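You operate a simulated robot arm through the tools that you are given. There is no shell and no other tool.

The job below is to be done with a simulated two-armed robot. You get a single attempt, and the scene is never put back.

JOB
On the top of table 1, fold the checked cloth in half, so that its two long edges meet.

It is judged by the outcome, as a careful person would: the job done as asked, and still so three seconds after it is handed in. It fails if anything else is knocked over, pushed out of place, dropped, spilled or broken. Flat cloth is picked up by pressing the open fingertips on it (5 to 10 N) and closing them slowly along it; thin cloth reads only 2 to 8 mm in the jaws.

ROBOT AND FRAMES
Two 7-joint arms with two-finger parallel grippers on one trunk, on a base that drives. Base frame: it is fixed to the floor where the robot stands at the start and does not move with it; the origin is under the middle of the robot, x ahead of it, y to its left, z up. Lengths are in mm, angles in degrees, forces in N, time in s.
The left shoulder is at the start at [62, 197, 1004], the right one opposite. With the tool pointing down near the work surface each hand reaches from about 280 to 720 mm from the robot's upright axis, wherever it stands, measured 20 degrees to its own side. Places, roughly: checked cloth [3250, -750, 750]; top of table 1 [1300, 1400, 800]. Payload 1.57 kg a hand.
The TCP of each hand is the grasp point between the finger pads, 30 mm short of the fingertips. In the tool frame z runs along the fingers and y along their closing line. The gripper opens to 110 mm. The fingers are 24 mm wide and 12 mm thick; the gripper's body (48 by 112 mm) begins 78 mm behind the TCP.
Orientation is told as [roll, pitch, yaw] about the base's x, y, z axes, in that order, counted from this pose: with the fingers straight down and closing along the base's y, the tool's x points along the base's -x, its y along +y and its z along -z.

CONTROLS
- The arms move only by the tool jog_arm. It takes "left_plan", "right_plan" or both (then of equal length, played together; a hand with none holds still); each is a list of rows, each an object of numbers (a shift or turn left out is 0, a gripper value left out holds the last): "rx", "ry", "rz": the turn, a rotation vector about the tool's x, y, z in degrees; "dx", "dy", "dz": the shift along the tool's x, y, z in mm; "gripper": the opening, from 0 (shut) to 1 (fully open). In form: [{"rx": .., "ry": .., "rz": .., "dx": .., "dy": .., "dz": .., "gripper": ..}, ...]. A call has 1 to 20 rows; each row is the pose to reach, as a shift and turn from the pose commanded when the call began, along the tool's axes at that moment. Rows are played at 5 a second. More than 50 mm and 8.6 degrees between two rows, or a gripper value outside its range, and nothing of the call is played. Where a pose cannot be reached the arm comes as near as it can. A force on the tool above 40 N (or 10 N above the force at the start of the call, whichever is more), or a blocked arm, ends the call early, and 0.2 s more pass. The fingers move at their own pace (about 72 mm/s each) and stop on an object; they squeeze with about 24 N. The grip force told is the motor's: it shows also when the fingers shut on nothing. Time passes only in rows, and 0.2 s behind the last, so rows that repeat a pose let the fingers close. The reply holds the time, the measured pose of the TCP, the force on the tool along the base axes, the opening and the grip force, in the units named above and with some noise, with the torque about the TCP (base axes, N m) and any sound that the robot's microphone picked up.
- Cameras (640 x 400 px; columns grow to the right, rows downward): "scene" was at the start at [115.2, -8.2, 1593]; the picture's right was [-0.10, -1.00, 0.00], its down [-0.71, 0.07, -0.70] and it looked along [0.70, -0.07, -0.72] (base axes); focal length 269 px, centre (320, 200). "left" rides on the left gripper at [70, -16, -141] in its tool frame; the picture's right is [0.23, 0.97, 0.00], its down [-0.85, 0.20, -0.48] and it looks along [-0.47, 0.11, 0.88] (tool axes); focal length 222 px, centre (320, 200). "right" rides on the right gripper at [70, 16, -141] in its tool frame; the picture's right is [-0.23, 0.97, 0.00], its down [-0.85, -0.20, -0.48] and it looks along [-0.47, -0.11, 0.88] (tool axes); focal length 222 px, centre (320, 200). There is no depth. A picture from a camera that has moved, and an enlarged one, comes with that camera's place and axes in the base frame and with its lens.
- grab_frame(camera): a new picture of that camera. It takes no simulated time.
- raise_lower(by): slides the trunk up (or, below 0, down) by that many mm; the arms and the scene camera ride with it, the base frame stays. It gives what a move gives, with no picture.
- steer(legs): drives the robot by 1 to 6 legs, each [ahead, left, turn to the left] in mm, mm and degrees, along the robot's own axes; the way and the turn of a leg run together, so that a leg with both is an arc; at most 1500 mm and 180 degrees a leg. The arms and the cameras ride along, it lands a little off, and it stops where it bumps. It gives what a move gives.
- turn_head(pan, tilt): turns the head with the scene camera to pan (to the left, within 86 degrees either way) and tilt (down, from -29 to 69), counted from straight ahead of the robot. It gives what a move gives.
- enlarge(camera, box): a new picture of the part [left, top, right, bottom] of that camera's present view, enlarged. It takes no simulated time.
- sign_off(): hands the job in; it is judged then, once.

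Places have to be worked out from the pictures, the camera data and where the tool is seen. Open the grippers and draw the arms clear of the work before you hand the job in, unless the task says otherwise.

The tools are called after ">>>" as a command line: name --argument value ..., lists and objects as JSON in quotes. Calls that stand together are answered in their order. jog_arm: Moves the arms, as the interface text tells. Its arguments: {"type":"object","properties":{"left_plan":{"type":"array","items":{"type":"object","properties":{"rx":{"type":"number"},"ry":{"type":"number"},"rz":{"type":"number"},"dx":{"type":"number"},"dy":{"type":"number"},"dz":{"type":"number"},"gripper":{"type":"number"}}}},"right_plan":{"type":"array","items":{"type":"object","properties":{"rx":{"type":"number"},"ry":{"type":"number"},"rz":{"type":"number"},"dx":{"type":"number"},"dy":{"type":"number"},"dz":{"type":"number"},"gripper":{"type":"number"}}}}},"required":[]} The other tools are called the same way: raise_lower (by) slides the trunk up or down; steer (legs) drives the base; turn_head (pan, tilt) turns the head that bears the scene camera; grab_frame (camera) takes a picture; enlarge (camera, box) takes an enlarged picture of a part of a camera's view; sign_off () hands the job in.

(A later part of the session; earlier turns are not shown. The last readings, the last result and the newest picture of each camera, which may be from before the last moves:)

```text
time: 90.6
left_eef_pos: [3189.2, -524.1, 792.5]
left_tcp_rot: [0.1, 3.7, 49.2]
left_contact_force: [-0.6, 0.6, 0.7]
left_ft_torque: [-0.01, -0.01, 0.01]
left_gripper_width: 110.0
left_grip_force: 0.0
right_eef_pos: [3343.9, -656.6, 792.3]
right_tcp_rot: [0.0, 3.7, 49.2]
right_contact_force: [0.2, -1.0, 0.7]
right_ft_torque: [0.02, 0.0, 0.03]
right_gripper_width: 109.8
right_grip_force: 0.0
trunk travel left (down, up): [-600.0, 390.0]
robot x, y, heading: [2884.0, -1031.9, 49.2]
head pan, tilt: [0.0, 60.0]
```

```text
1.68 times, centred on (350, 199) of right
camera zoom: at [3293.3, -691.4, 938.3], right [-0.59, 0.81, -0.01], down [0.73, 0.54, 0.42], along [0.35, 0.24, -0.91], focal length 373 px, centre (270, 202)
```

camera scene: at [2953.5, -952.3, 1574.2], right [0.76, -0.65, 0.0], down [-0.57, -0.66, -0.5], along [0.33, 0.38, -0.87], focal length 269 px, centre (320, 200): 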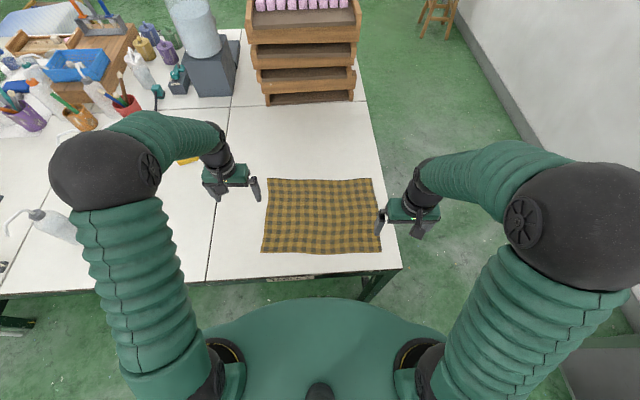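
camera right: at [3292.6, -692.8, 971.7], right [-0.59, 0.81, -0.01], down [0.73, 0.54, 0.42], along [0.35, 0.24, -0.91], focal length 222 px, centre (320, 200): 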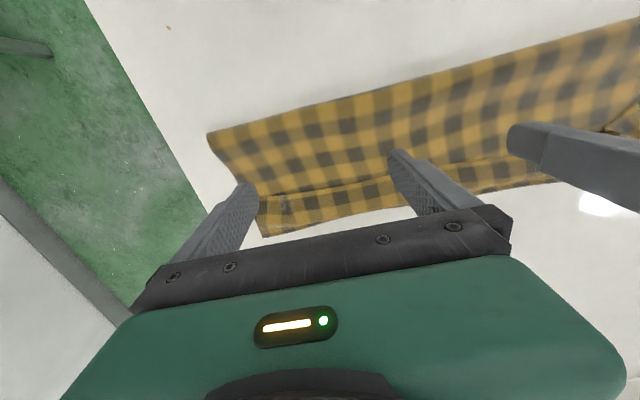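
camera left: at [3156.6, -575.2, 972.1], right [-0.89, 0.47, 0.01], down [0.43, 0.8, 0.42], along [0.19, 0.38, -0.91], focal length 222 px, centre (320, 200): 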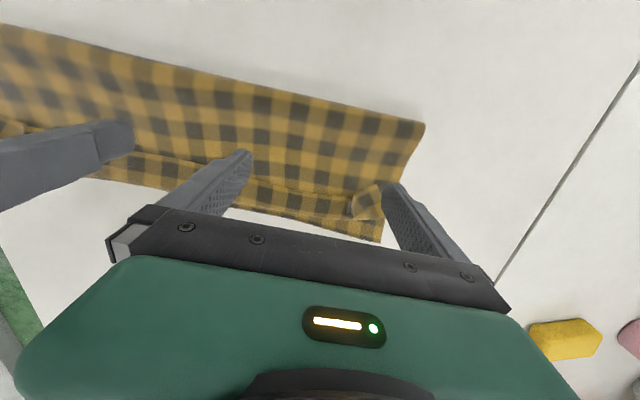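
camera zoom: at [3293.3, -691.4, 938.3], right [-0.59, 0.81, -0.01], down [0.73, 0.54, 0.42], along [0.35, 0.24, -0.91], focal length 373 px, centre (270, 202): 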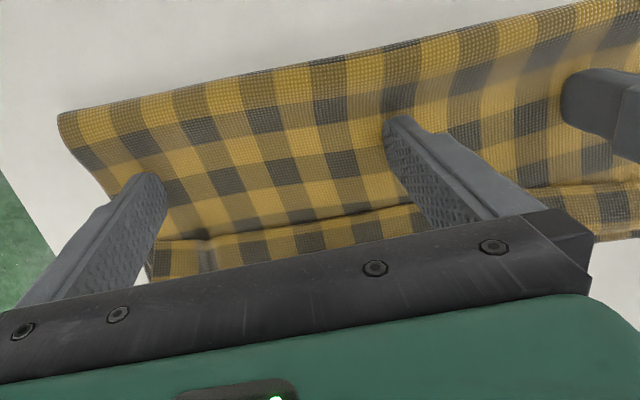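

The cloth came back about 30 of 45 mm. I lift both hands clear and look at the state.

>>> jog_arm --left_plan '[{"dz": -20}, {"dz": -45}, {"dx": 15, "dz": -75, "ry": -4}, {"dx": 30, "dz": -105, "ry": -4}, {"dx": 45, "dz": -120, "ry": -4}, {"dx": 45, "dz": -120, "ry": -4}]' --right_plan '[{"dz": -20}, {"dz": -45}, {"dx": 15, "dz": -75, "ry": -4}, {"dx": 30, "dz": -105, "ry": -4}, {"dx": 45, "dz": -120, "ry": -4}, {"dx": 45, "dz": -120, "ry": -4}]'

>>> enlarge --camera "scene" --box '[240, 140, 400, 240]'

>>> grab_frame --camera "left"

>>> grab_frame --camera "right"

```text
time: 92.0
left_eef_pos: [3166.7, -550.0, 917.7]
left_tcp_rot: [0.0, -0.3, 49.3]
left_contact_force: [0.5, 0.3, -0.1]
left_ft_torque: [0.02, -0.01, 0.03]
left_gripper_width: 110.1
left_grip_force: 0.1
right_eef_pos: [3319.8, -683.7, 915.3]
right_tcp_rot: [-0.1, -0.2, 49.2]
right_contact_force: [-0.4, -0.2, 0.2]
right_ft_torque: [-0.03, 0.01, 0.03]
right_gripper_width: 110.1
right_grip_force: 0.1
trunk travel left (down, up): [-600.0, 390.0]
robot x, y, heading: [2887.3, -1032.6, 49.4]
head pan, tilt: [0.0, 60.0]
```

```text
4.00 times, centred on (320, 190) of scene
camera zoom: at [2953.9, -953.1, 1574.3], right [0.76, -0.65, 0.0], down [-0.57, -0.66, -0.5], along [0.33, 0.38, -0.87], focal length 1076 px, centre (320, 240)
```

zoom: 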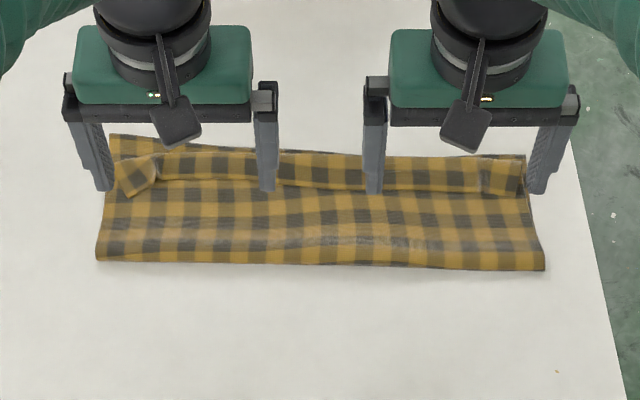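

```text
taken
camera left: at [3132.9, -615.2, 1058.2], right [-0.89, 0.47, 0.0], down [0.41, 0.78, 0.48], along [0.23, 0.43, -0.88], focal length 222 px, centre (320, 200)
```

left: 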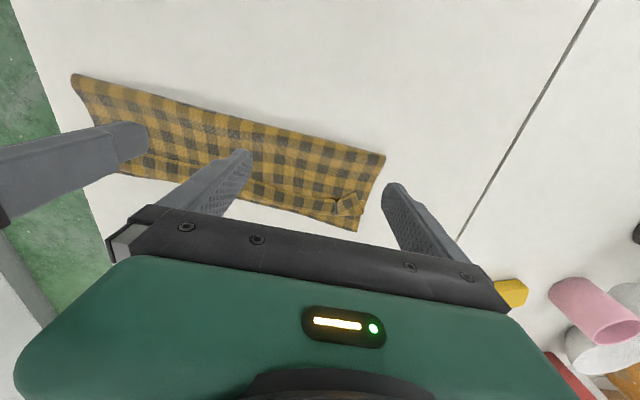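

```text
taken
camera right: at [3261.9, -727.4, 1055.8], right [-0.59, 0.81, 0.0], down [0.71, 0.52, 0.48], along [0.39, 0.28, -0.88], focal length 222 px, centre (320, 200)
```

right: 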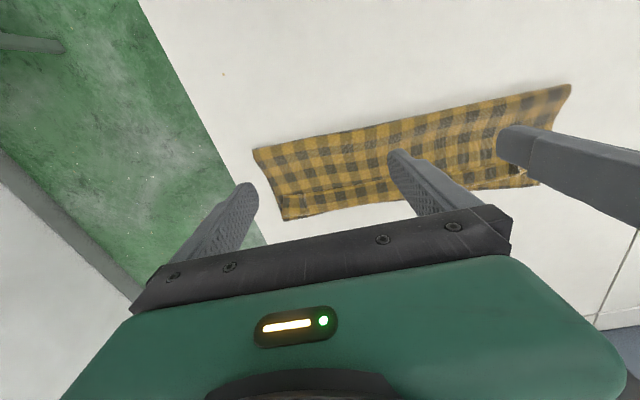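

The folded cloth lies slightly turned, flap still on top (left flap F≈526–557, right ≈512–551). The clean way is to pick the flap up again, unfold the cloth flat, and re-fold it gripping the hem with the fingers closing across the hem (turned 90°), which avoids the tuck. I move over the flap on each side.

>>> jog_arm --left_plan '[{"dx": -20, "dy": 5, "gripper": 0.6}, {"dx": -40, "dy": 10, "gripper": 0.22}, {"dx": -60, "dy": 15, "gripper": 0.22}, {"dx": -80, "dy": 20, "dz": 20, "gripper": 0.22}, {"dx": -96, "dy": 23, "dz": 45, "gripper": 0.22}, {"dx": -96, "dy": 23, "dz": 70, "gripper": 0.22}, {"dx": -96, "dy": 23, "dz": 95, "gripper": 0.22}, {"dx": -96, "dy": 23, "dz": 95, "gripper": 0.22}]' --right_plan '[{"dx": -20, "dy": -5, "gripper": 0.6}, {"dx": -40, "dy": -10, "gripper": 0.22}, {"dx": -60, "dy": -15, "gripper": 0.22}, {"dx": -75, "dy": -17, "dz": 20, "gripper": 0.22}, {"dx": -84, "dy": -19, "dz": 45, "gripper": 0.22}, {"dx": -84, "dy": -19, "dz": 70, "gripper": 0.22}, {"dx": -84, "dy": -19, "dz": 93, "gripper": 0.22}, {"dx": -84, "dy": -19, "dz": 93, "gripper": 0.22}]'

>>> enlarge --camera "scene" --box '[240, 140, 400, 240]'

>>> enlarge --camera "left" --box '[180, 60, 420, 210]'

>>> enlarge --camera "right" --box '[220, 60, 460, 210]'

```text
time: 93.8
left_eef_pos: [3211.0, -465.8, 822.9]
left_tcp_rot: [0.0, -0.3, 49.2]
left_contact_force: [0.2, 0.0, 0.5]
left_ft_torque: [0.01, 0.0, 0.01]
left_gripper_width: 24.2
left_grip_force: 0.0
right_eef_pos: [3389.4, -634.6, 823.7]
right_tcp_rot: [0.0, -0.3, 49.2]
right_contact_force: [0.8, -0.3, 0.8]
right_ft_torque: [0.01, 0.01, 0.01]
right_gripper_width: 24.4
right_grip_force: 0.1
trunk travel left (down, up): [-600.0, 390.0]
robot x, y, heading: [2885.1, -1028.5, 49.0]
head pan, tilt: [0.0, 60.0]
```

```text
4.00 times, centred on (320, 190) of scene
camera zoom: at [2953.9, -953.1, 1574.3], right [0.76, -0.65, 0.0], down [-0.57, -0.66, -0.5], along [0.33, 0.38, -0.87], focal length 1076 px, centre (320, 240)
```

zoom: 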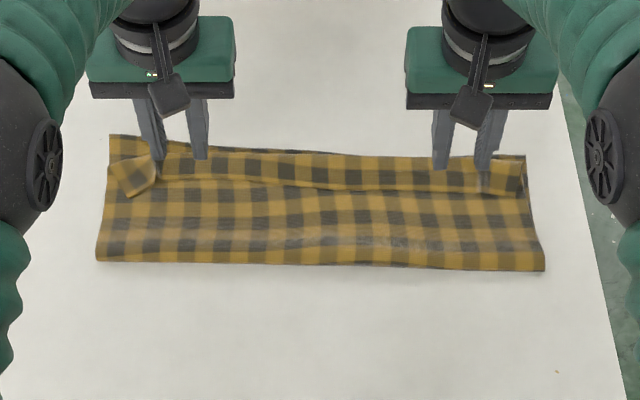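

```text
2.67 times, centred on (300, 135) of left
camera zoom: at [3177.3, -530.6, 962.3], right [-0.89, 0.47, 0.0], down [0.41, 0.78, 0.48], along [0.23, 0.43, -0.88], focal length 592 px, centre (373, 373)
```

zoom: 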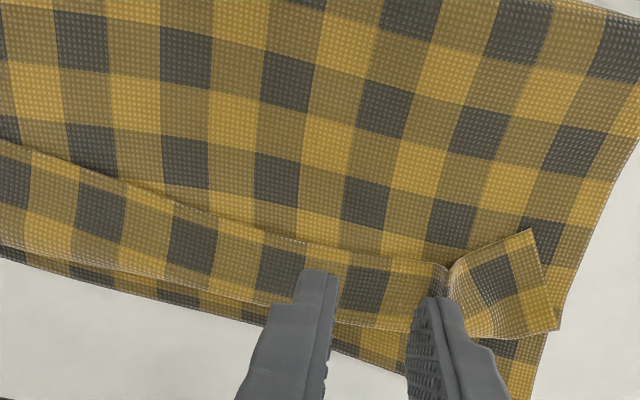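

```text
2.67 times, centred on (340, 135) of right
camera zoom: at [3331.1, -678.2, 963.9], right [-0.59, 0.81, 0.0], down [0.71, 0.51, 0.48], along [0.39, 0.28, -0.88], focal length 592 px, centre (267, 373)
```

zoom: 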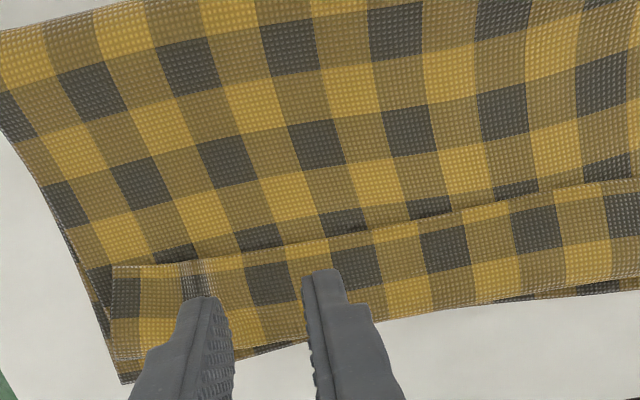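

Each end of the flap still has a small raised ridge from the earlier pinch, about 25 mm outward of my left TCP and 23 mm outward of the right. I shift to straddle those ridges and lower close to the cloth.

>>> jog_arm --left_plan '[{"dy": 10}, {"dy": 20}, {"dy": 25, "dz": 5}, {"dy": 25, "dz": 12}, {"dy": 25, "dz": 19}, {"dy": 25, "dz": 19}]' --right_plan '[{"dy": -10}, {"dy": -20}, {"dy": -23, "dz": 5}, {"dy": -23, "dz": 12}, {"dy": -23, "dz": 19}, {"dy": -23, "dz": 19}]'

>>> enlarge --camera "left" --box '[220, 80, 420, 205]'

>>> enlarge --camera "right" --box '[220, 80, 420, 205]'

```text
time: 95.2
left_eef_pos: [3193.0, -447.7, 801.0]
left_tcp_rot: [-0.1, -0.2, 49.1]
left_contact_force: [-0.2, 0.4, -0.8]
left_ft_torque: [0.02, 0.01, -0.02]
left_gripper_width: 23.9
left_grip_force: 0.0
right_eef_pos: [3405.8, -649.7, 802.8]
right_tcp_rot: [0.0, -0.2, 49.1]
right_contact_force: [0.0, 0.8, 0.2]
right_ft_torque: [0.01, 0.0, 0.01]
right_gripper_width: 24.1
right_grip_force: 0.0
trunk travel left (down, up): [-600.0, 390.0]
robot x, y, heading: [2887.1, -1030.9, 49.2]
head pan, tilt: [0.0, 60.0]
```

```text
3.20 times, centred on (320, 142) of left
camera zoom: at [3159.7, -512.7, 941.0], right [-0.89, 0.47, 0.0], down [0.41, 0.78, 0.48], along [0.23, 0.43, -0.88], focal length 711 px, centre (320, 384)
```

zoom: 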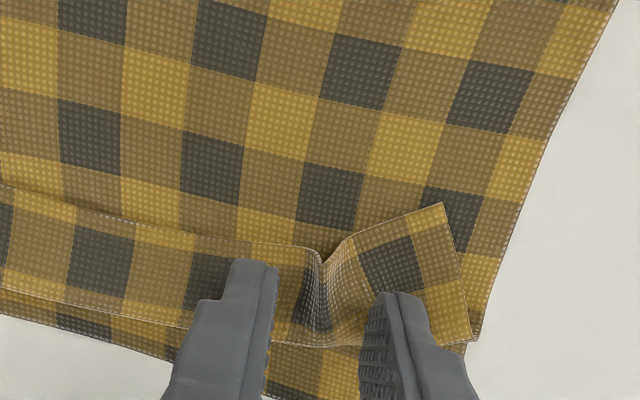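

```text
3.20 times, centred on (320, 142) of right
camera zoom: at [3348.9, -692.2, 943.4], right [-0.59, 0.81, 0.0], down [0.71, 0.52, 0.48], along [0.39, 0.28, -0.88], focal length 711 px, centre (320, 384)
```

zoom: 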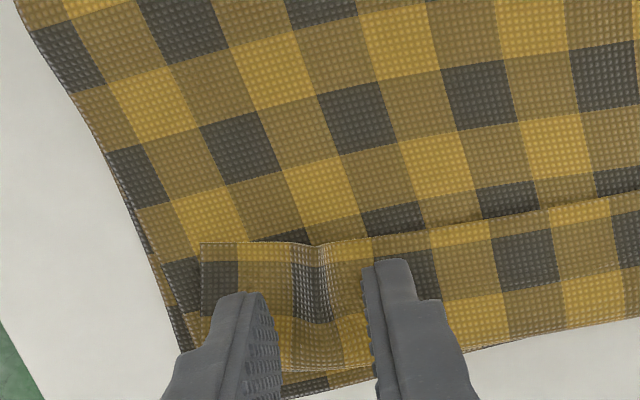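

Both grippers straddle the residual ridges. I lower in small steps until the tips press.

>>> jog_arm --left_plan '[{"dz": 2}, {"dz": 4}, {"dz": 5}, {"dz": 5}, {"dz": 5}]' --right_plan '[{"dz": 2}, {"dz": 4}, {"dz": 6}, {"dz": 6}, {"dz": 6}]'

```text
time: 96.4
left_eef_pos: [3193.1, -448.1, 796.4]
left_tcp_rot: [0.0, -0.3, 49.2]
left_contact_force: [-0.5, 0.0, 0.1]
left_ft_torque: [0.01, 0.01, 0.01]
left_gripper_width: 24.3
left_grip_force: 0.1
right_eef_pos: [3406.2, -648.7, 797.0]
right_tcp_rot: [0.0, -0.1, 49.2]
right_contact_force: [-0.5, 0.7, 0.5]
right_ft_torque: [0.01, -0.01, 0.02]
right_gripper_width: 24.2
right_grip_force: 0.0
trunk travel left (down, up): [-600.0, 390.0]
robot x, y, heading: [2881.8, -1029.8, 49.1]
head pan, tilt: [0.0, 60.0]
```

No force yet at z≈796–797; two more millimetres.

>>> jog_arm --left_plan '[{"dz": 1}, {"dz": 2}, {"dz": 2}, {"dz": 2}]' --right_plan '[{"dz": 1}, {"dz": 2}, {"dz": 2.3}, {"dz": 2.3}]'

```text
time: 97.4
left_eef_pos: [3191.7, -447.3, 794.9]
left_tcp_rot: [-0.1, -0.3, 49.2]
left_contact_force: [0.5, -0.3, -0.7]
left_ft_torque: [0.03, 0.0, -0.01]
left_gripper_width: 24.1
left_grip_force: 0.1
right_eef_pos: [3406.7, -648.7, 795.8]
right_tcp_rot: [0.0, -0.2, 49.3]
right_contact_force: [-0.1, -0.2, 0.5]
right_ft_torque: [0.0, 0.01, 0.02]
right_gripper_width: 24.1
right_grip_force: 0.0
trunk travel left (down, up): [-600.0, 390.0]
robot x, y, heading: [2888.0, -1030.1, 49.3]
head pan, tilt: [0.0, 60.0]
```

Still no force, but the tips should be down into the soft flap. I go 1.5 mm further and close slowly onto the ridges.

>>> jog_arm --left_plan '[{"dz": 1}, {"dz": 1.5}, {"dz": 1.5, "gripper": 0.2}, {"dz": 1.5, "gripper": 0.18}, {"dz": 1.5, "gripper": 0.16}, {"dz": 1.5, "gripper": 0.14}, {"dz": 1.5, "gripper": 0.12}, {"dz": 1.5, "gripper": 0.1}, {"dz": 1.5, "gripper": 0.08}, {"dz": 1.5, "gripper": 0.06}, {"dz": 1.5, "gripper": 0.04}, {"dz": 1.5, "gripper": 0.02}, {"dz": 1.5, "gripper": 0.0}, {"dz": 1.5, "gripper": 0.0}, {"dz": 1.5, "gripper": 0.0}]' --right_plan '[{"dz": 1}, {"dz": 1.8}, {"dz": 1.8, "gripper": 0.2}, {"dz": 1.8, "gripper": 0.18}, {"dz": 1.8, "gripper": 0.16}, {"dz": 1.8, "gripper": 0.14}, {"dz": 1.8, "gripper": 0.12}, {"dz": 1.8, "gripper": 0.1}, {"dz": 1.8, "gripper": 0.08}, {"dz": 1.8, "gripper": 0.06}, {"dz": 1.8, "gripper": 0.04}, {"dz": 1.8, "gripper": 0.02}, {"dz": 1.8, "gripper": 0.0}, {"dz": 1.8, "gripper": 0.0}, {"dz": 1.8, "gripper": 0.0}]'

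>>> enlarge --camera "left" --box '[220, 80, 420, 205]'

>>> enlarge --camera "right" --box '[220, 80, 420, 205]'

```text
time: 100.6
left_eef_pos: [3192.2, -447.8, 793.7]
left_tcp_rot: [0.1, -0.2, 49.0]
left_contact_force: [1.0, -2.0, 0.2]
left_ft_torque: [-0.04, -0.06, -0.06]
left_gripper_width: 2.1
left_grip_force: 23.2
right_eef_pos: [3404.6, -647.4, 793.4]
right_tcp_rot: [0.0, -0.3, 49.2]
right_contact_force: [-2.1, 2.4, 0.7]
right_ft_torque: [0.05, 0.07, 0.02]
right_gripper_width: 2.4
right_grip_force: 24.0
trunk travel left (down, up): [-600.0, 390.0]
robot x, y, heading: [2888.3, -1032.4, 49.2]
head pan, tilt: [0.0, 60.0]
```

```text
3.20 times, centred on (320, 142) of left
camera zoom: at [3159.0, -511.6, 934.1], right [-0.89, 0.47, 0.0], down [0.41, 0.78, 0.48], along [0.23, 0.43, -0.88], focal length 711 px, centre (320, 384)
```

zoom: 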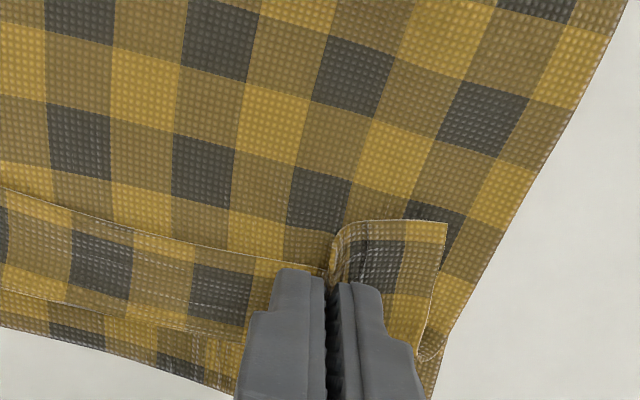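

```text
3.20 times, centred on (320, 142) of right
camera zoom: at [3348.2, -691.6, 934.3], right [-0.59, 0.81, 0.0], down [0.71, 0.52, 0.48], along [0.39, 0.28, -0.88], focal length 711 px, centre (320, 384)
```

zoom: 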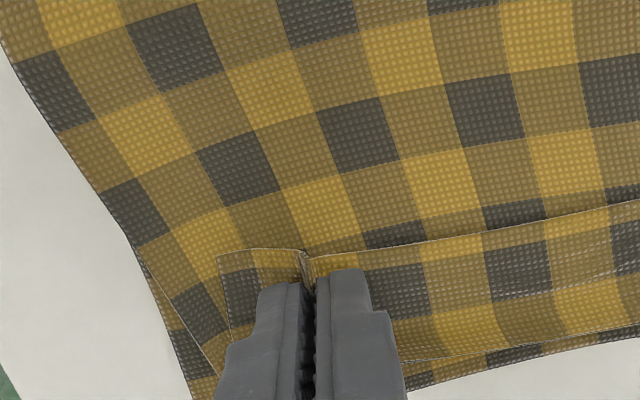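

Both hold the flap (2.1 and 2.4 mm). I lift back along the arc to unfold the cloth and check at the top that only the upper sheet came along.

>>> jog_arm --left_plan '[{"dx": 1.7, "dz": -20.5}, {"dx": 6.9, "dz": -40.4}, {"dx": 15.2, "dz": -59}, {"dx": 26.6, "dz": -75.8}, {"dx": 40.5, "dz": -90.4}, {"dx": 56.8, "dz": -102.2}, {"dx": 74.7, "dz": -110.9}, {"dx": 93.8, "dz": -116.2}, {"dx": 113.5, "dz": -118}]' --right_plan '[{"dx": 1.8, "dz": -20.5}, {"dx": 7.2, "dz": -40.4}, {"dx": 15.9, "dz": -59}, {"dx": 27.8, "dz": -75.8}, {"dx": 42.5, "dz": -90.4}, {"dx": 59.5, "dz": -102.2}, {"dx": 78.3, "dz": -110.9}, {"dx": 98.3, "dz": -116.2}, {"dx": 119, "dz": -118}]'

>>> enlarge --camera "scene" --box '[220, 140, 420, 265]'

>>> grab_frame --camera "left"

>>> grab_frame --camera "right"

```text
time: 102.6
left_eef_pos: [3117.5, -535.6, 910.3]
left_tcp_rot: [0.0, -0.4, 49.1]
left_contact_force: [1.7, -1.7, -0.4]
left_ft_torque: [-0.05, -0.04, 0.01]
left_gripper_width: 2.3
left_grip_force: 23.9
right_eef_pos: [3328.7, -738.5, 912.9]
right_tcp_rot: [0.1, -0.3, 49.2]
right_contact_force: [-3.2, 2.6, 0.2]
right_ft_torque: [0.12, 0.04, 0.02]
right_gripper_width: 2.5
right_grip_force: 24.0
trunk travel left (down, up): [-600.0, 390.0]
robot x, y, heading: [2887.3, -1029.5, 49.3]
head pan, tilt: [0.0, 60.0]
```

```text
3.20 times, centred on (320, 202) of scene
camera zoom: at [2951.9, -955.3, 1574.5], right [0.76, -0.65, 0.0], down [-0.57, -0.66, -0.5], along [0.33, 0.38, -0.87], focal length 861 px, centre (320, 192)
```

zoom: 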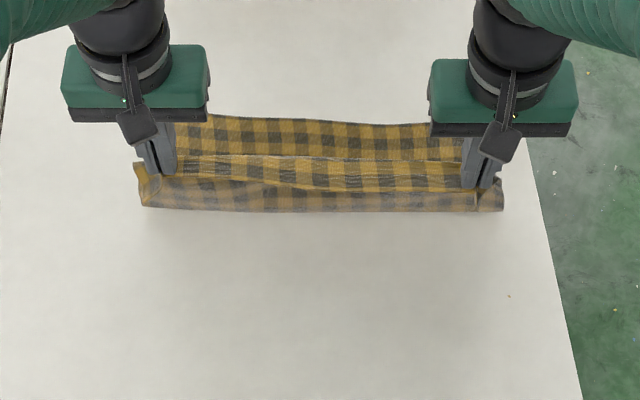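

```text
taken
camera left: at [3083.7, -599.6, 1051.2], right [-0.89, 0.47, 0.0], down [0.41, 0.78, 0.48], along [0.23, 0.43, -0.88], focal length 222 px, centre (320, 200)
```

left: 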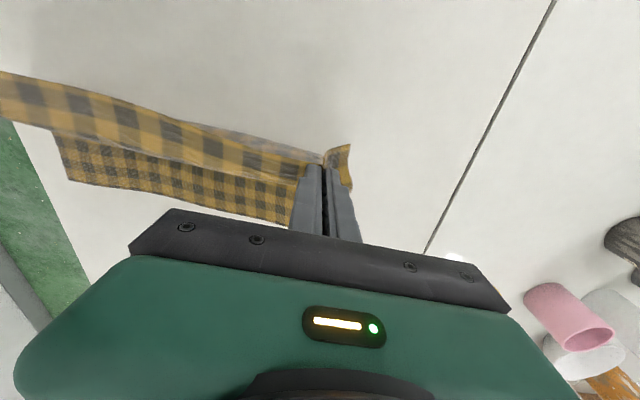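

```text
taken
camera right: at [3271.2, -782.1, 1053.2], right [-0.59, 0.81, 0.0], down [0.71, 0.51, 0.48], along [0.39, 0.29, -0.88], focal length 222 px, centre (320, 200)
```

right: 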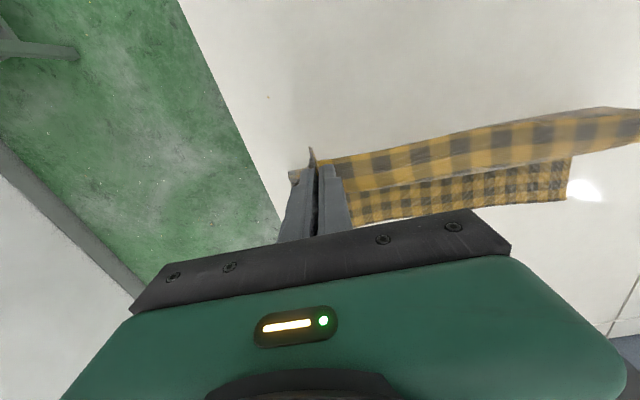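

The upper half hangs from both hands and the lower half is undisturbed. I continue the arc toward me and lay the cloth flat.

>>> jog_arm --left_plan '[{"dx": 19.7, "dz": 1.8}, {"dx": 38.8, "dz": 7.1}, {"dx": 56.8, "dz": 15.8}, {"dx": 73, "dz": 27.6}, {"dx": 86.9, "dz": 42.2}, {"dx": 98.3, "dz": 59}, {"dx": 108, "dz": 77.6}, {"dx": 115, "dz": 97.5}, {"dx": 118, "dz": 114}, {"dx": 118, "dz": 114}]' --right_plan '[{"dx": 20.7, "dz": 1.8}, {"dx": 40.7, "dz": 7.1}, {"dx": 59.5, "dz": 15.8}, {"dx": 76.5, "dz": 27.6}, {"dx": 91.2, "dz": 42.2}, {"dx": 103.1, "dz": 59}, {"dx": 113, "dz": 77.6}, {"dx": 120, "dz": 97.5}, {"dx": 124, "dz": 116}, {"dx": 124, "dz": 116}]'

>>> enlarge --camera "scene" --box '[220, 140, 420, 265]'

>>> enlarge --camera "left" --box '[220, 80, 420, 205]'

>>> enlarge --camera "right" --box '[220, 80, 420, 205]'

```text
time: 104.8
left_eef_pos: [3039.7, -623.7, 798.8]
left_tcp_rot: [0.0, -0.3, 49.2]
left_contact_force: [2.8, -2.1, 0.6]
left_ft_torque: [-0.07, -0.1, -0.04]
left_gripper_width: 1.9
left_grip_force: 23.8
right_eef_pos: [3247.8, -832.5, 794.1]
right_tcp_rot: [0.0, -0.4, 49.3]
right_contact_force: [-2.4, 3.3, 0.4]
right_ft_torque: [0.1, 0.09, 0.0]
right_gripper_width: 2.4
right_grip_force: 23.9
trunk travel left (down, up): [-600.0, 390.0]
robot x, y, heading: [2886.3, -1029.2, 49.1]
head pan, tilt: [0.0, 60.0]
```

```text
3.20 times, centred on (320, 202) of scene
camera zoom: at [2952.6, -954.7, 1574.4], right [0.76, -0.65, 0.0], down [-0.57, -0.66, -0.5], along [0.33, 0.38, -0.87], focal length 861 px, centre (320, 192)
```

zoom: 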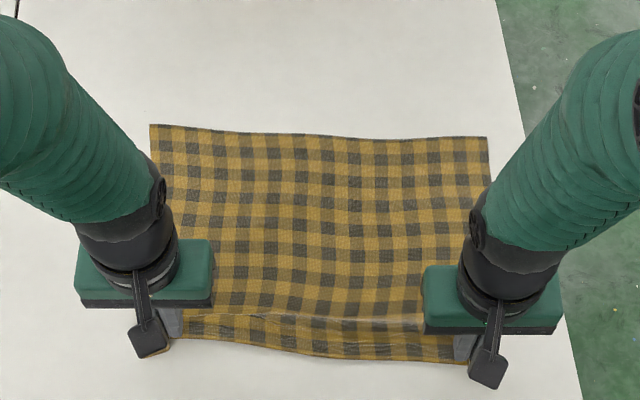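

```text
3.20 times, centred on (320, 142) of left
camera zoom: at [3006.6, -688.4, 938.8], right [-0.89, 0.47, 0.0], down [0.41, 0.78, 0.48], along [0.23, 0.43, -0.88], focal length 711 px, centre (320, 384)
```

zoom: 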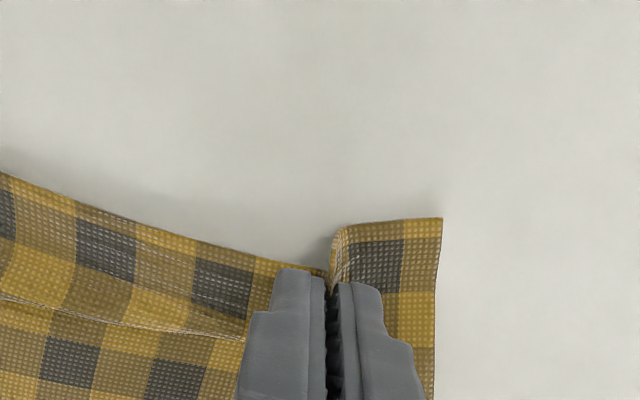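

```text
3.20 times, centred on (320, 142) of right
camera zoom: at [3189.5, -875.8, 935.0], right [-0.59, 0.81, 0.0], down [0.71, 0.52, 0.48], along [0.39, 0.28, -0.88], focal length 711 px, centre (320, 384)
```

zoom: 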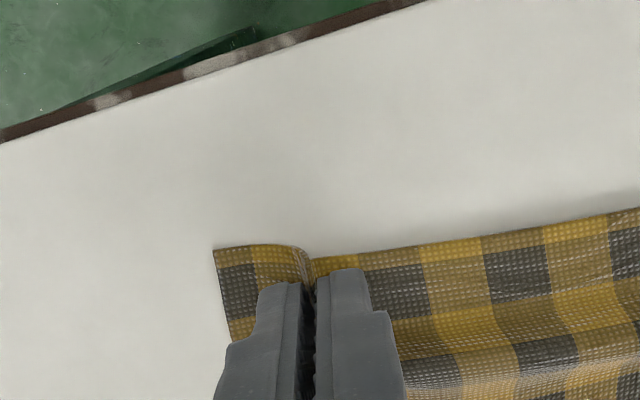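

The cloth is unfolded flat, hem toward me. I open the grippers, lift, and draw the hands back to view the whole cloth.

>>> jog_arm --left_plan '[{"dz": 3, "gripper": 0.08}, {"dz": 3, "gripper": 0.16}, {"dz": 3, "gripper": 0.22}, {"dz": -10, "gripper": 0.22}, {"dz": -40}, {"dz": -80, "dy": 20}, {"dz": -100, "dy": 60}, {"dz": -100, "dy": 90}, {"dz": -100, "dy": 90}]' --right_plan '[{"dz": 0, "gripper": 0.08}, {"dz": 0, "gripper": 0.16}, {"dz": 0, "gripper": 0.22}, {"dz": -10, "gripper": 0.22}, {"dz": -40}, {"dz": -80, "dy": -20}, {"dz": -100, "dy": -60}, {"dz": -100, "dy": -90}, {"dz": -100, "dy": -90}]'

>>> enlarge --camera "scene" --box '[240, 160, 400, 260]'

>>> grab_frame --camera "left"

>>> grab_frame --camera "right"

```text
time: 106.8
left_eef_pos: [2972.1, -566.0, 895.9]
left_tcp_rot: [0.0, -0.3, 49.2]
left_contact_force: [-0.7, -0.2, 0.1]
left_ft_torque: [0.01, 0.02, -0.02]
left_gripper_width: 24.1
left_grip_force: 0.2
right_eef_pos: [3315.0, -891.0, 894.5]
right_tcp_rot: [0.1, -0.3, 49.1]
right_contact_force: [0.1, -0.4, 0.8]
right_ft_torque: [-0.04, -0.03, -0.01]
right_gripper_width: 24.3
right_grip_force: 0.0
trunk travel left (down, up): [-600.0, 390.0]
robot x, y, heading: [2886.9, -1028.4, 49.5]
head pan, tilt: [0.0, 60.0]
```

```text
4.00 times, centred on (320, 210) of scene
camera zoom: at [2952.4, -954.8, 1574.4], right [0.76, -0.65, 0.0], down [-0.57, -0.66, -0.5], along [0.33, 0.38, -0.87], focal length 1076 px, centre (320, 160)
```

zoom: 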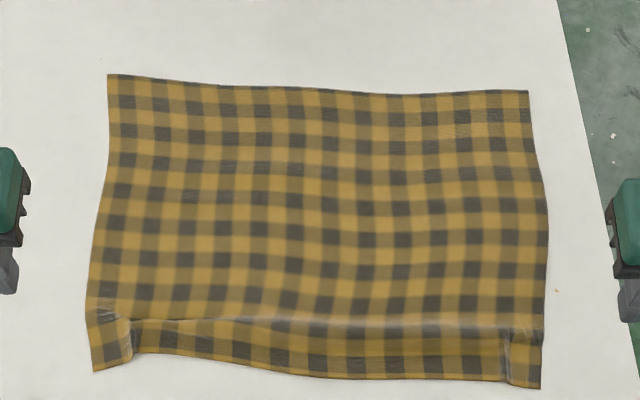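

```text
taken
camera left: at [2937.3, -630.4, 1036.1], right [-0.89, 0.47, 0.0], down [0.41, 0.78, 0.48], along [0.23, 0.43, -0.88], focal length 222 px, centre (320, 200)
```

left: 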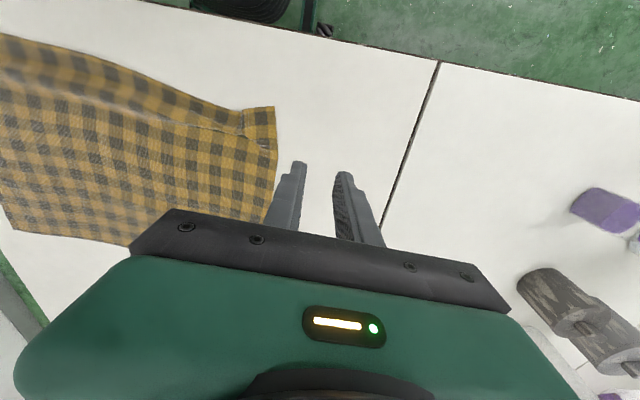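

```text
taken
camera right: at [3258.0, -934.0, 1034.8], right [-0.59, 0.81, 0.0], down [0.71, 0.51, 0.48], along [0.39, 0.28, -0.88], focal length 222 px, centre (320, 200)
```

right: 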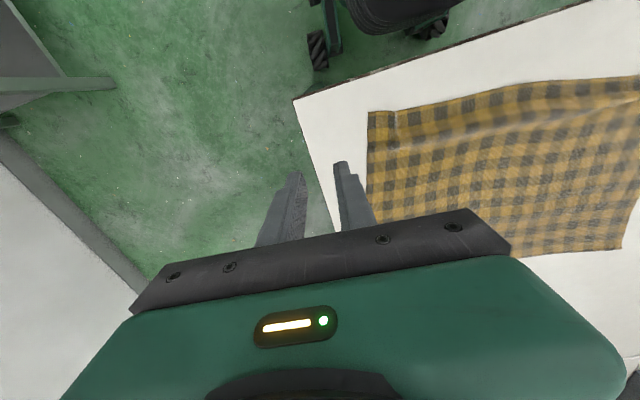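

The cloth is flat again, though a crease ~28 mm from the hem and small rucks at the ends remain. I test turning the grippers 90° (left +, right −) at this safe height, which also gives the cloth time to relax.

>>> jog_arm --left_plan '[{"rz": 8}, {"rz": 16}, {"rz": 24}, {"rz": 32}, {"rz": 40}, {"rz": 48}, {"rz": 56}, {"rz": 64}, {"rz": 72}, {"rz": 80}, {"rz": 87}, {"rz": 87}]' --right_plan '[{"rz": -8}, {"rz": -16}, {"rz": -24}, {"rz": -32}, {"rz": -40}, {"rz": -48}, {"rz": -56}, {"rz": -64}, {"rz": -72}, {"rz": -80}, {"rz": -88}, {"rz": -92}]'

>>> enlarge --camera "scene" --box '[240, 160, 400, 260]'

>>> grab_frame --camera "left"

>>> grab_frame --camera "right"

```text
time: 109.4
left_eef_pos: [2971.7, -563.9, 897.2]
left_tcp_rot: [0.3, -0.1, -37.9]
left_contact_force: [-0.8, 0.3, -0.6]
left_ft_torque: [-0.01, -0.01, -0.04]
left_gripper_width: 24.2
left_grip_force: 0.0
right_eef_pos: [3315.5, -892.7, 895.3]
right_tcp_rot: [-0.1, 0.0, 141.4]
right_contact_force: [0.4, 0.4, 1.0]
right_ft_torque: [0.01, 0.0, 0.02]
right_gripper_width: 24.3
right_grip_force: 0.0
trunk travel left (down, up): [-600.0, 390.0]
robot x, y, heading: [2887.6, -1030.2, 49.1]
head pan, tilt: [0.0, 60.0]
```

```text
4.00 times, centred on (320, 210) of scene
camera zoom: at [2952.8, -954.5, 1574.4], right [0.76, -0.65, 0.0], down [-0.57, -0.66, -0.5], along [0.33, 0.38, -0.87], focal length 1076 px, centre (320, 160)
```

zoom: 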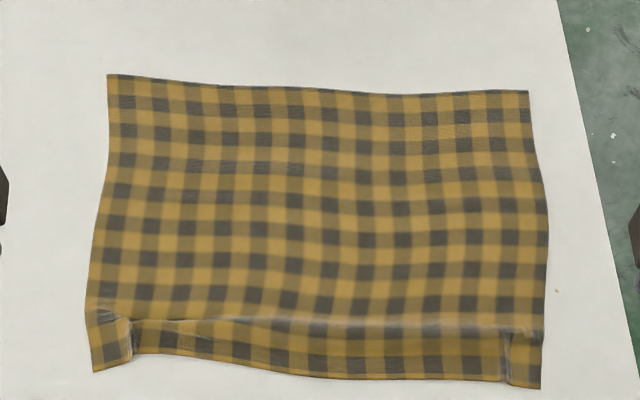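

```text
taken
camera left: at [2907.1, -534.9, 1037.8], right [0.42, 0.91, 0.0], down [0.8, -0.37, 0.48], along [0.44, -0.2, -0.88], focal length 222 px, centre (320, 200)
```

left: 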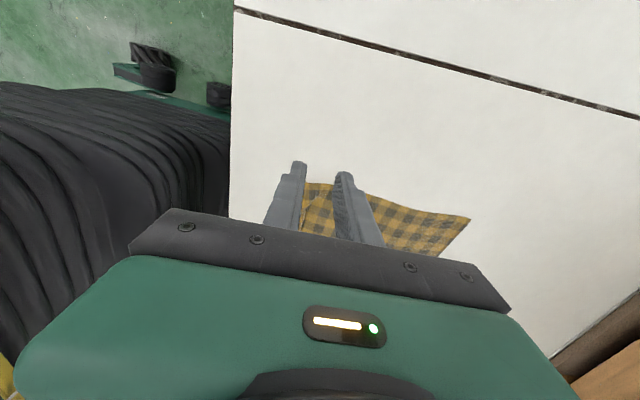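

```text
taken
camera right: at [3360.1, -950.2, 1035.7], right [-0.79, -0.62, 0.0], down [-0.54, 0.69, 0.48], along [-0.29, 0.38, -0.88], focal length 222 px, centre (320, 200)
```

right: 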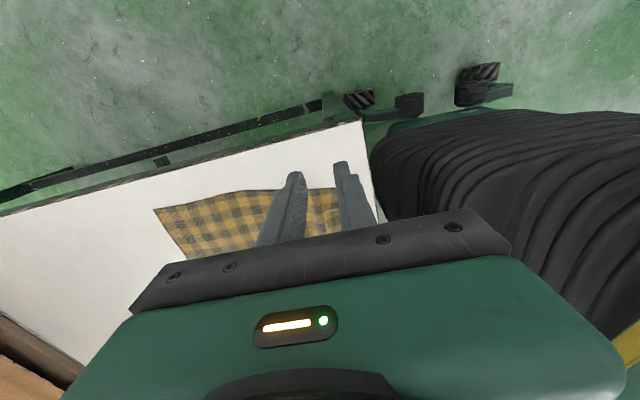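

Both wrists reach the 90° turn, so each gripper now closes across the hem. The corners are flat enough outside the small rucks (left corner piece R≈-178…-149, right ≈146…171), so I bring the hands over these corner pieces, fingers 20 mm open, tips ~20 mm above.

>>> jog_arm --left_plan '[{"dx": -20, "dy": -3, "gripper": 0.18}, {"dx": -40, "dy": -6}, {"dx": -60, "dy": -9}, {"dx": -77, "dy": -11.4}, {"dx": -77, "dy": -11.4, "dz": 25}, {"dx": -77, "dy": -11.4, "dz": 50}, {"dx": -77, "dy": -11.4, "dz": 75}, {"dx": -77, "dy": -11.4, "dz": 75}]' --right_plan '[{"dx": -20, "dy": -2, "gripper": 0.18}, {"dx": -40, "dy": -3}, {"dx": -60, "dy": -4.5}, {"dx": -76, "dy": -5.6}, {"dx": -76, "dy": -5.6, "dz": 25}, {"dx": -76, "dy": -5.6, "dz": 50}, {"dx": -76, "dy": -5.6, "dz": 75}, {"dx": -76, "dy": -5.6, "dz": 75}]'

>>> enlarge --camera "scene" --box '[240, 160, 400, 260]'

>>> enlarge --camera "left" --box '[200, 60, 440, 210]'

>>> enlarge --camera "right" --box '[200, 60, 440, 210]'

```text
time: 111.2
left_eef_pos: [3027.2, -621.6, 820.2]
left_tcp_rot: [0.3, 0.0, -37.9]
left_contact_force: [-0.6, -0.6, -0.1]
left_ft_torque: [0.01, -0.01, -0.01]
left_gripper_width: 19.9
left_grip_force: 0.0
right_eef_pos: [3260.3, -838.5, 820.8]
right_tcp_rot: [-0.3, 0.0, 141.1]
right_contact_force: [-0.3, 0.2, -0.4]
right_ft_torque: [-0.01, -0.04, 0.01]
right_gripper_width: 19.8
right_grip_force: 0.0
trunk travel left (down, up): [-600.0, 390.0]
robot x, y, heading: [2886.7, -1028.9, 49.2]
head pan, tilt: [0.0, 60.0]
```

```text
4.00 times, centred on (320, 210) of scene
camera zoom: at [2952.7, -954.6, 1574.4], right [0.76, -0.65, 0.0], down [-0.57, -0.66, -0.5], along [0.33, 0.38, -0.87], focal length 1076 px, centre (320, 160)
```

zoom: 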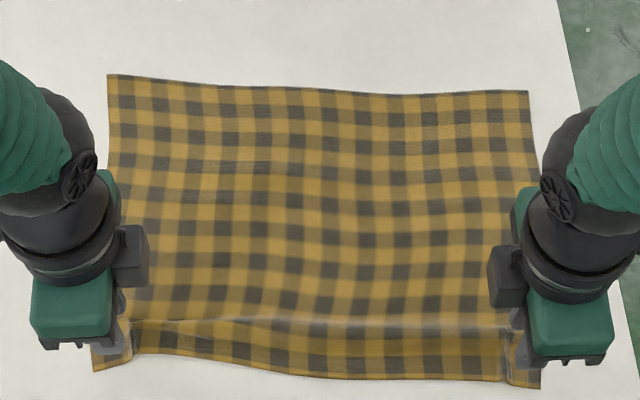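

```text
2.67 times, centred on (320, 135) of left
camera zoom: at [2961.0, -592.2, 961.2], right [0.42, 0.91, 0.01], down [0.8, -0.37, 0.48], along [0.44, -0.2, -0.88], focal length 592 px, centre (320, 373)
```

zoom: 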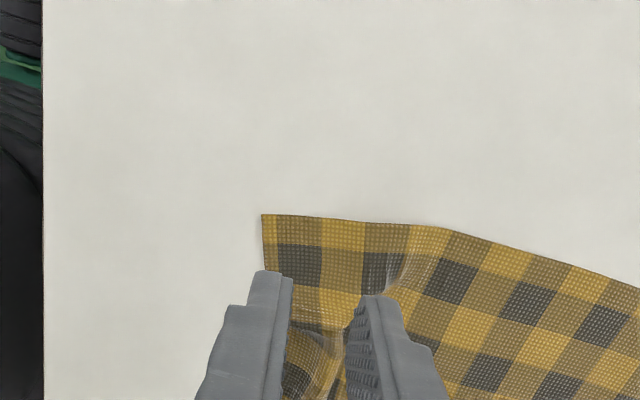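

```text
2.67 times, centred on (320, 135) of right
camera zoom: at [3304.6, -896.3, 961.4], right [-0.79, -0.62, -0.01], down [-0.54, 0.69, 0.48], along [-0.29, 0.38, -0.88], focal length 592 px, centre (320, 373)
```

zoom: 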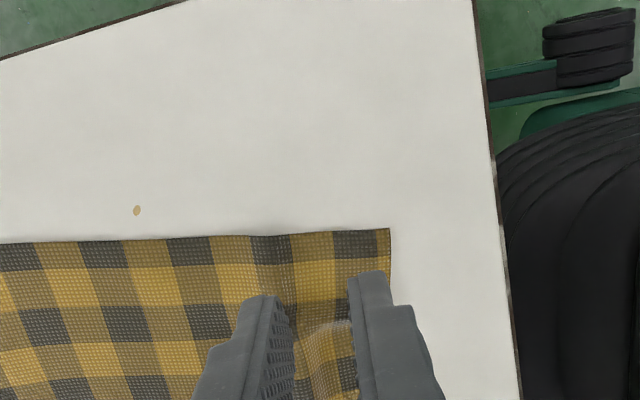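

The hand views place the left corner 18 mm outside and 24 mm behind its TCP, the right corner 11.5 mm outside and 27 mm behind. I correct (left 3 mm, right 7 mm back and 4 mm in) and lower to just above the cloth.

>>> jog_arm --left_plan '[{"dy": -3, "dz": 8}, {"dy": -3, "dz": 16}, {"dy": -3, "dz": 24}, {"dy": -3, "dz": 24}]' --right_plan '[{"dx": -4, "dy": 7, "dz": 8}, {"dx": -4, "dy": 7, "dz": 16}, {"dx": -4, "dy": 7, "dz": 24}, {"dx": -4, "dy": 7, "dz": 24}]'

>>> enlarge --camera "left" --box '[220, 80, 420, 205]'

>>> enlarge --camera "right" --box '[220, 80, 420, 205]'

```text
time: 112.2
left_eef_pos: [3026.6, -623.1, 798.3]
left_tcp_rot: [0.4, 0.0, -37.7]
left_contact_force: [-0.4, 0.3, 3.0]
left_ft_torque: [0.0, -0.06, 0.02]
left_gripper_width: 19.6
left_grip_force: 0.0
right_eef_pos: [3253.3, -843.7, 796.0]
right_tcp_rot: [-0.3, 0.0, 141.2]
right_contact_force: [0.0, -0.5, 0.0]
right_ft_torque: [-0.03, 0.0, 0.01]
right_gripper_width: 19.9
right_grip_force: 0.0
trunk travel left (down, up): [-600.0, 390.0]
robot x, y, heading: [2886.4, -1027.4, 49.3]
head pan, tilt: [0.0, 60.0]
```

```text
3.20 times, centred on (320, 142) of left
camera zoom: at [2960.3, -594.1, 937.6], right [0.42, 0.91, 0.01], down [0.8, -0.37, 0.48], along [0.44, -0.2, -0.88], focal length 711 px, centre (320, 384)
```

zoom: 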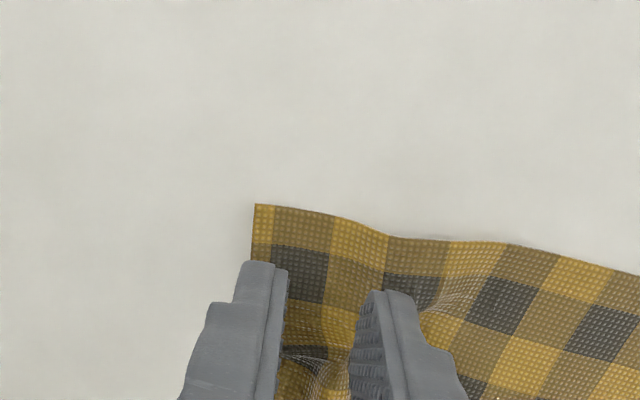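

```text
3.20 times, centred on (320, 142) of right
camera zoom: at [3297.2, -900.0, 937.2], right [-0.79, -0.62, 0.0], down [-0.54, 0.69, 0.48], along [-0.29, 0.38, -0.88], focal length 711 px, centre (320, 384)
```

zoom: 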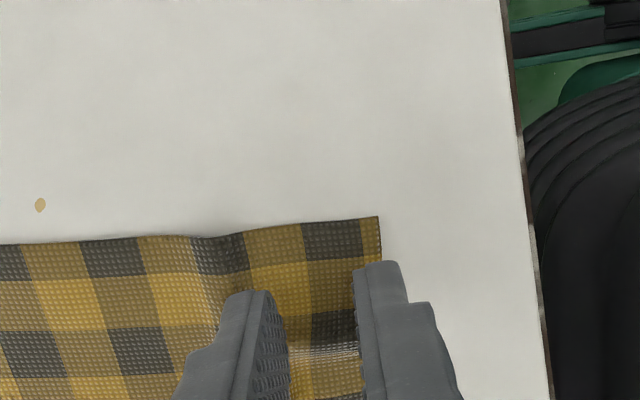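

Both near fingers overlap the hem by 6–9 mm, as intended; the left already touches a raised ruck (3 N). I shift the right 2 mm inward and lower further in steps.

>>> jog_arm --left_plan '[{"dz": 1}, {"dz": 2}, {"dz": 3}, {"dz": 3}]' --right_plan '[{"dy": -2, "dz": 1}, {"dy": -2, "dz": 2}, {"dy": -2, "dz": 3}, {"dy": -2, "dz": 3}]'

```text
time: 113.2
left_eef_pos: [3025.5, -623.2, 795.0]
left_tcp_rot: [0.3, 0.0, -38.0]
left_contact_force: [0.3, 0.2, 0.8]
left_ft_torque: [-0.01, 0.01, 0.01]
left_gripper_width: 19.8
left_grip_force: 0.0
right_eef_pos: [3254.2, -839.7, 792.8]
right_tcp_rot: [-0.3, 0.1, 141.2]
right_contact_force: [1.3, 0.4, 0.2]
right_ft_torque: [0.02, 0.01, 0.0]
right_gripper_width: 19.9
right_grip_force: 0.0
trunk travel left (down, up): [-600.0, 390.0]
robot x, y, heading: [2885.7, -1028.2, 49.4]
head pan, tilt: [0.0, 60.0]
```

Little force yet (left z≈794, right ≈793). I lower left 2 mm and right 1 mm more.

>>> jog_arm --left_plan '[{"dz": 1}, {"dz": 2}, {"dz": 2}, {"dz": 2}]' --right_plan '[{"dz": 0.5}, {"dz": 1}, {"dz": 1}, {"dz": 1}]'

```text
time: 114.2
left_eef_pos: [3026.2, -621.9, 791.6]
left_tcp_rot: [0.3, -0.1, -37.8]
left_contact_force: [-0.8, -0.1, 1.2]
left_ft_torque: [-0.04, -0.01, 0.01]
left_gripper_width: 19.9
left_grip_force: 0.2
right_eef_pos: [3253.5, -841.2, 791.5]
right_tcp_rot: [-0.2, 0.0, 141.2]
right_contact_force: [0.1, 0.0, 0.3]
right_ft_torque: [0.02, -0.01, -0.02]
right_gripper_width: 19.8
right_grip_force: 0.0
trunk travel left (down, up): [-600.0, 390.0]
robot x, y, heading: [2890.1, -1025.1, 48.9]
head pan, tilt: [0.0, 60.0]
```

Almost on the surface; 0.7 mm more on both.

>>> jog_arm --left_plan '[{"dz": 0.4}, {"dz": 0.7}, {"dz": 0.7}, {"dz": 0.7}]' --right_plan '[{"dz": 0.4}, {"dz": 0.8}, {"dz": 0.8}, {"dz": 0.8}]'

```text
time: 115.2
left_eef_pos: [3025.2, -621.7, 790.9]
left_tcp_rot: [0.3, 0.0, -37.8]
left_contact_force: [0.3, -0.6, 2.2]
left_ft_torque: [-0.02, -0.04, -0.04]
left_gripper_width: 20.0
left_grip_force: 0.2
right_eef_pos: [3253.6, -838.9, 791.6]
right_tcp_rot: [-0.3, -0.1, 141.3]
right_contact_force: [0.4, -0.9, 3.8]
right_ft_torque: [-0.04, 0.04, -0.04]
right_gripper_width: 20.2
right_grip_force: 0.4
trunk travel left (down, up): [-600.0, 390.0]
robot x, y, heading: [2885.0, -1028.2, 49.3]
head pan, tilt: [0.0, 60.0]
```

Contact begins (2.2 and 3.8 N); press 0.4 mm left and 0.25 mm right further.

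>>> jog_arm --left_plan '[{"dz": 0.4}, {"dz": 0.4}, {"dz": 0.4}, {"dz": 0.4}]' --right_plan '[{"dz": 0.25}, {"dz": 0.25}, {"dz": 0.25}, {"dz": 0.25}]'

```text
time: 116.2
left_eef_pos: [3024.3, -622.5, 792.0]
left_tcp_rot: [0.4, 0.0, -37.8]
left_contact_force: [0.1, -0.1, 1.5]
left_ft_torque: [-0.02, -0.01, -0.03]
left_gripper_width: 19.6
left_grip_force: 0.0
right_eef_pos: [3253.9, -840.7, 791.8]
right_tcp_rot: [-0.3, 0.0, 141.2]
right_contact_force: [-2.8, -0.9, 8.2]
right_ft_torque: [-0.1, 0.09, -0.01]
right_gripper_width: 20.4
right_grip_force: 0.8
trunk travel left (down, up): [-600.0, 390.0]
robot x, y, heading: [2887.3, -1027.6, 48.9]
head pan, tilt: [0.0, 60.0]
```

Right is at 8 N; the left needs ~0.6 mm more.

>>> jog_arm --left_plan '[{"dz": 0.6}, {"dz": 0.6}, {"dz": 0.6}, {"dz": 0.6}]' --right_plan '[{"dz": 0}, {"dz": 0}, {"dz": 0}, {"dz": 0}]'

```text
time: 117.2
left_eef_pos: [3025.8, -622.5, 792.1]
left_tcp_rot: [0.3, 0.0, -37.8]
left_contact_force: [0.8, -0.1, 5.2]
left_ft_torque: [0.0, -0.05, 0.03]
left_gripper_width: 19.8
left_grip_force: 0.0
right_eef_pos: [3254.6, -839.8, 791.7]
right_tcp_rot: [-0.3, 0.0, 141.2]
right_contact_force: [-0.6, 0.0, 8.7]
right_ft_torque: [-0.02, 0.11, -0.01]
right_gripper_width: 20.2
right_grip_force: 0.5
trunk travel left (down, up): [-600.0, 390.0]
robot x, y, heading: [2885.1, -1033.2, 49.3]
head pan, tilt: [0.0, 60.0]
```

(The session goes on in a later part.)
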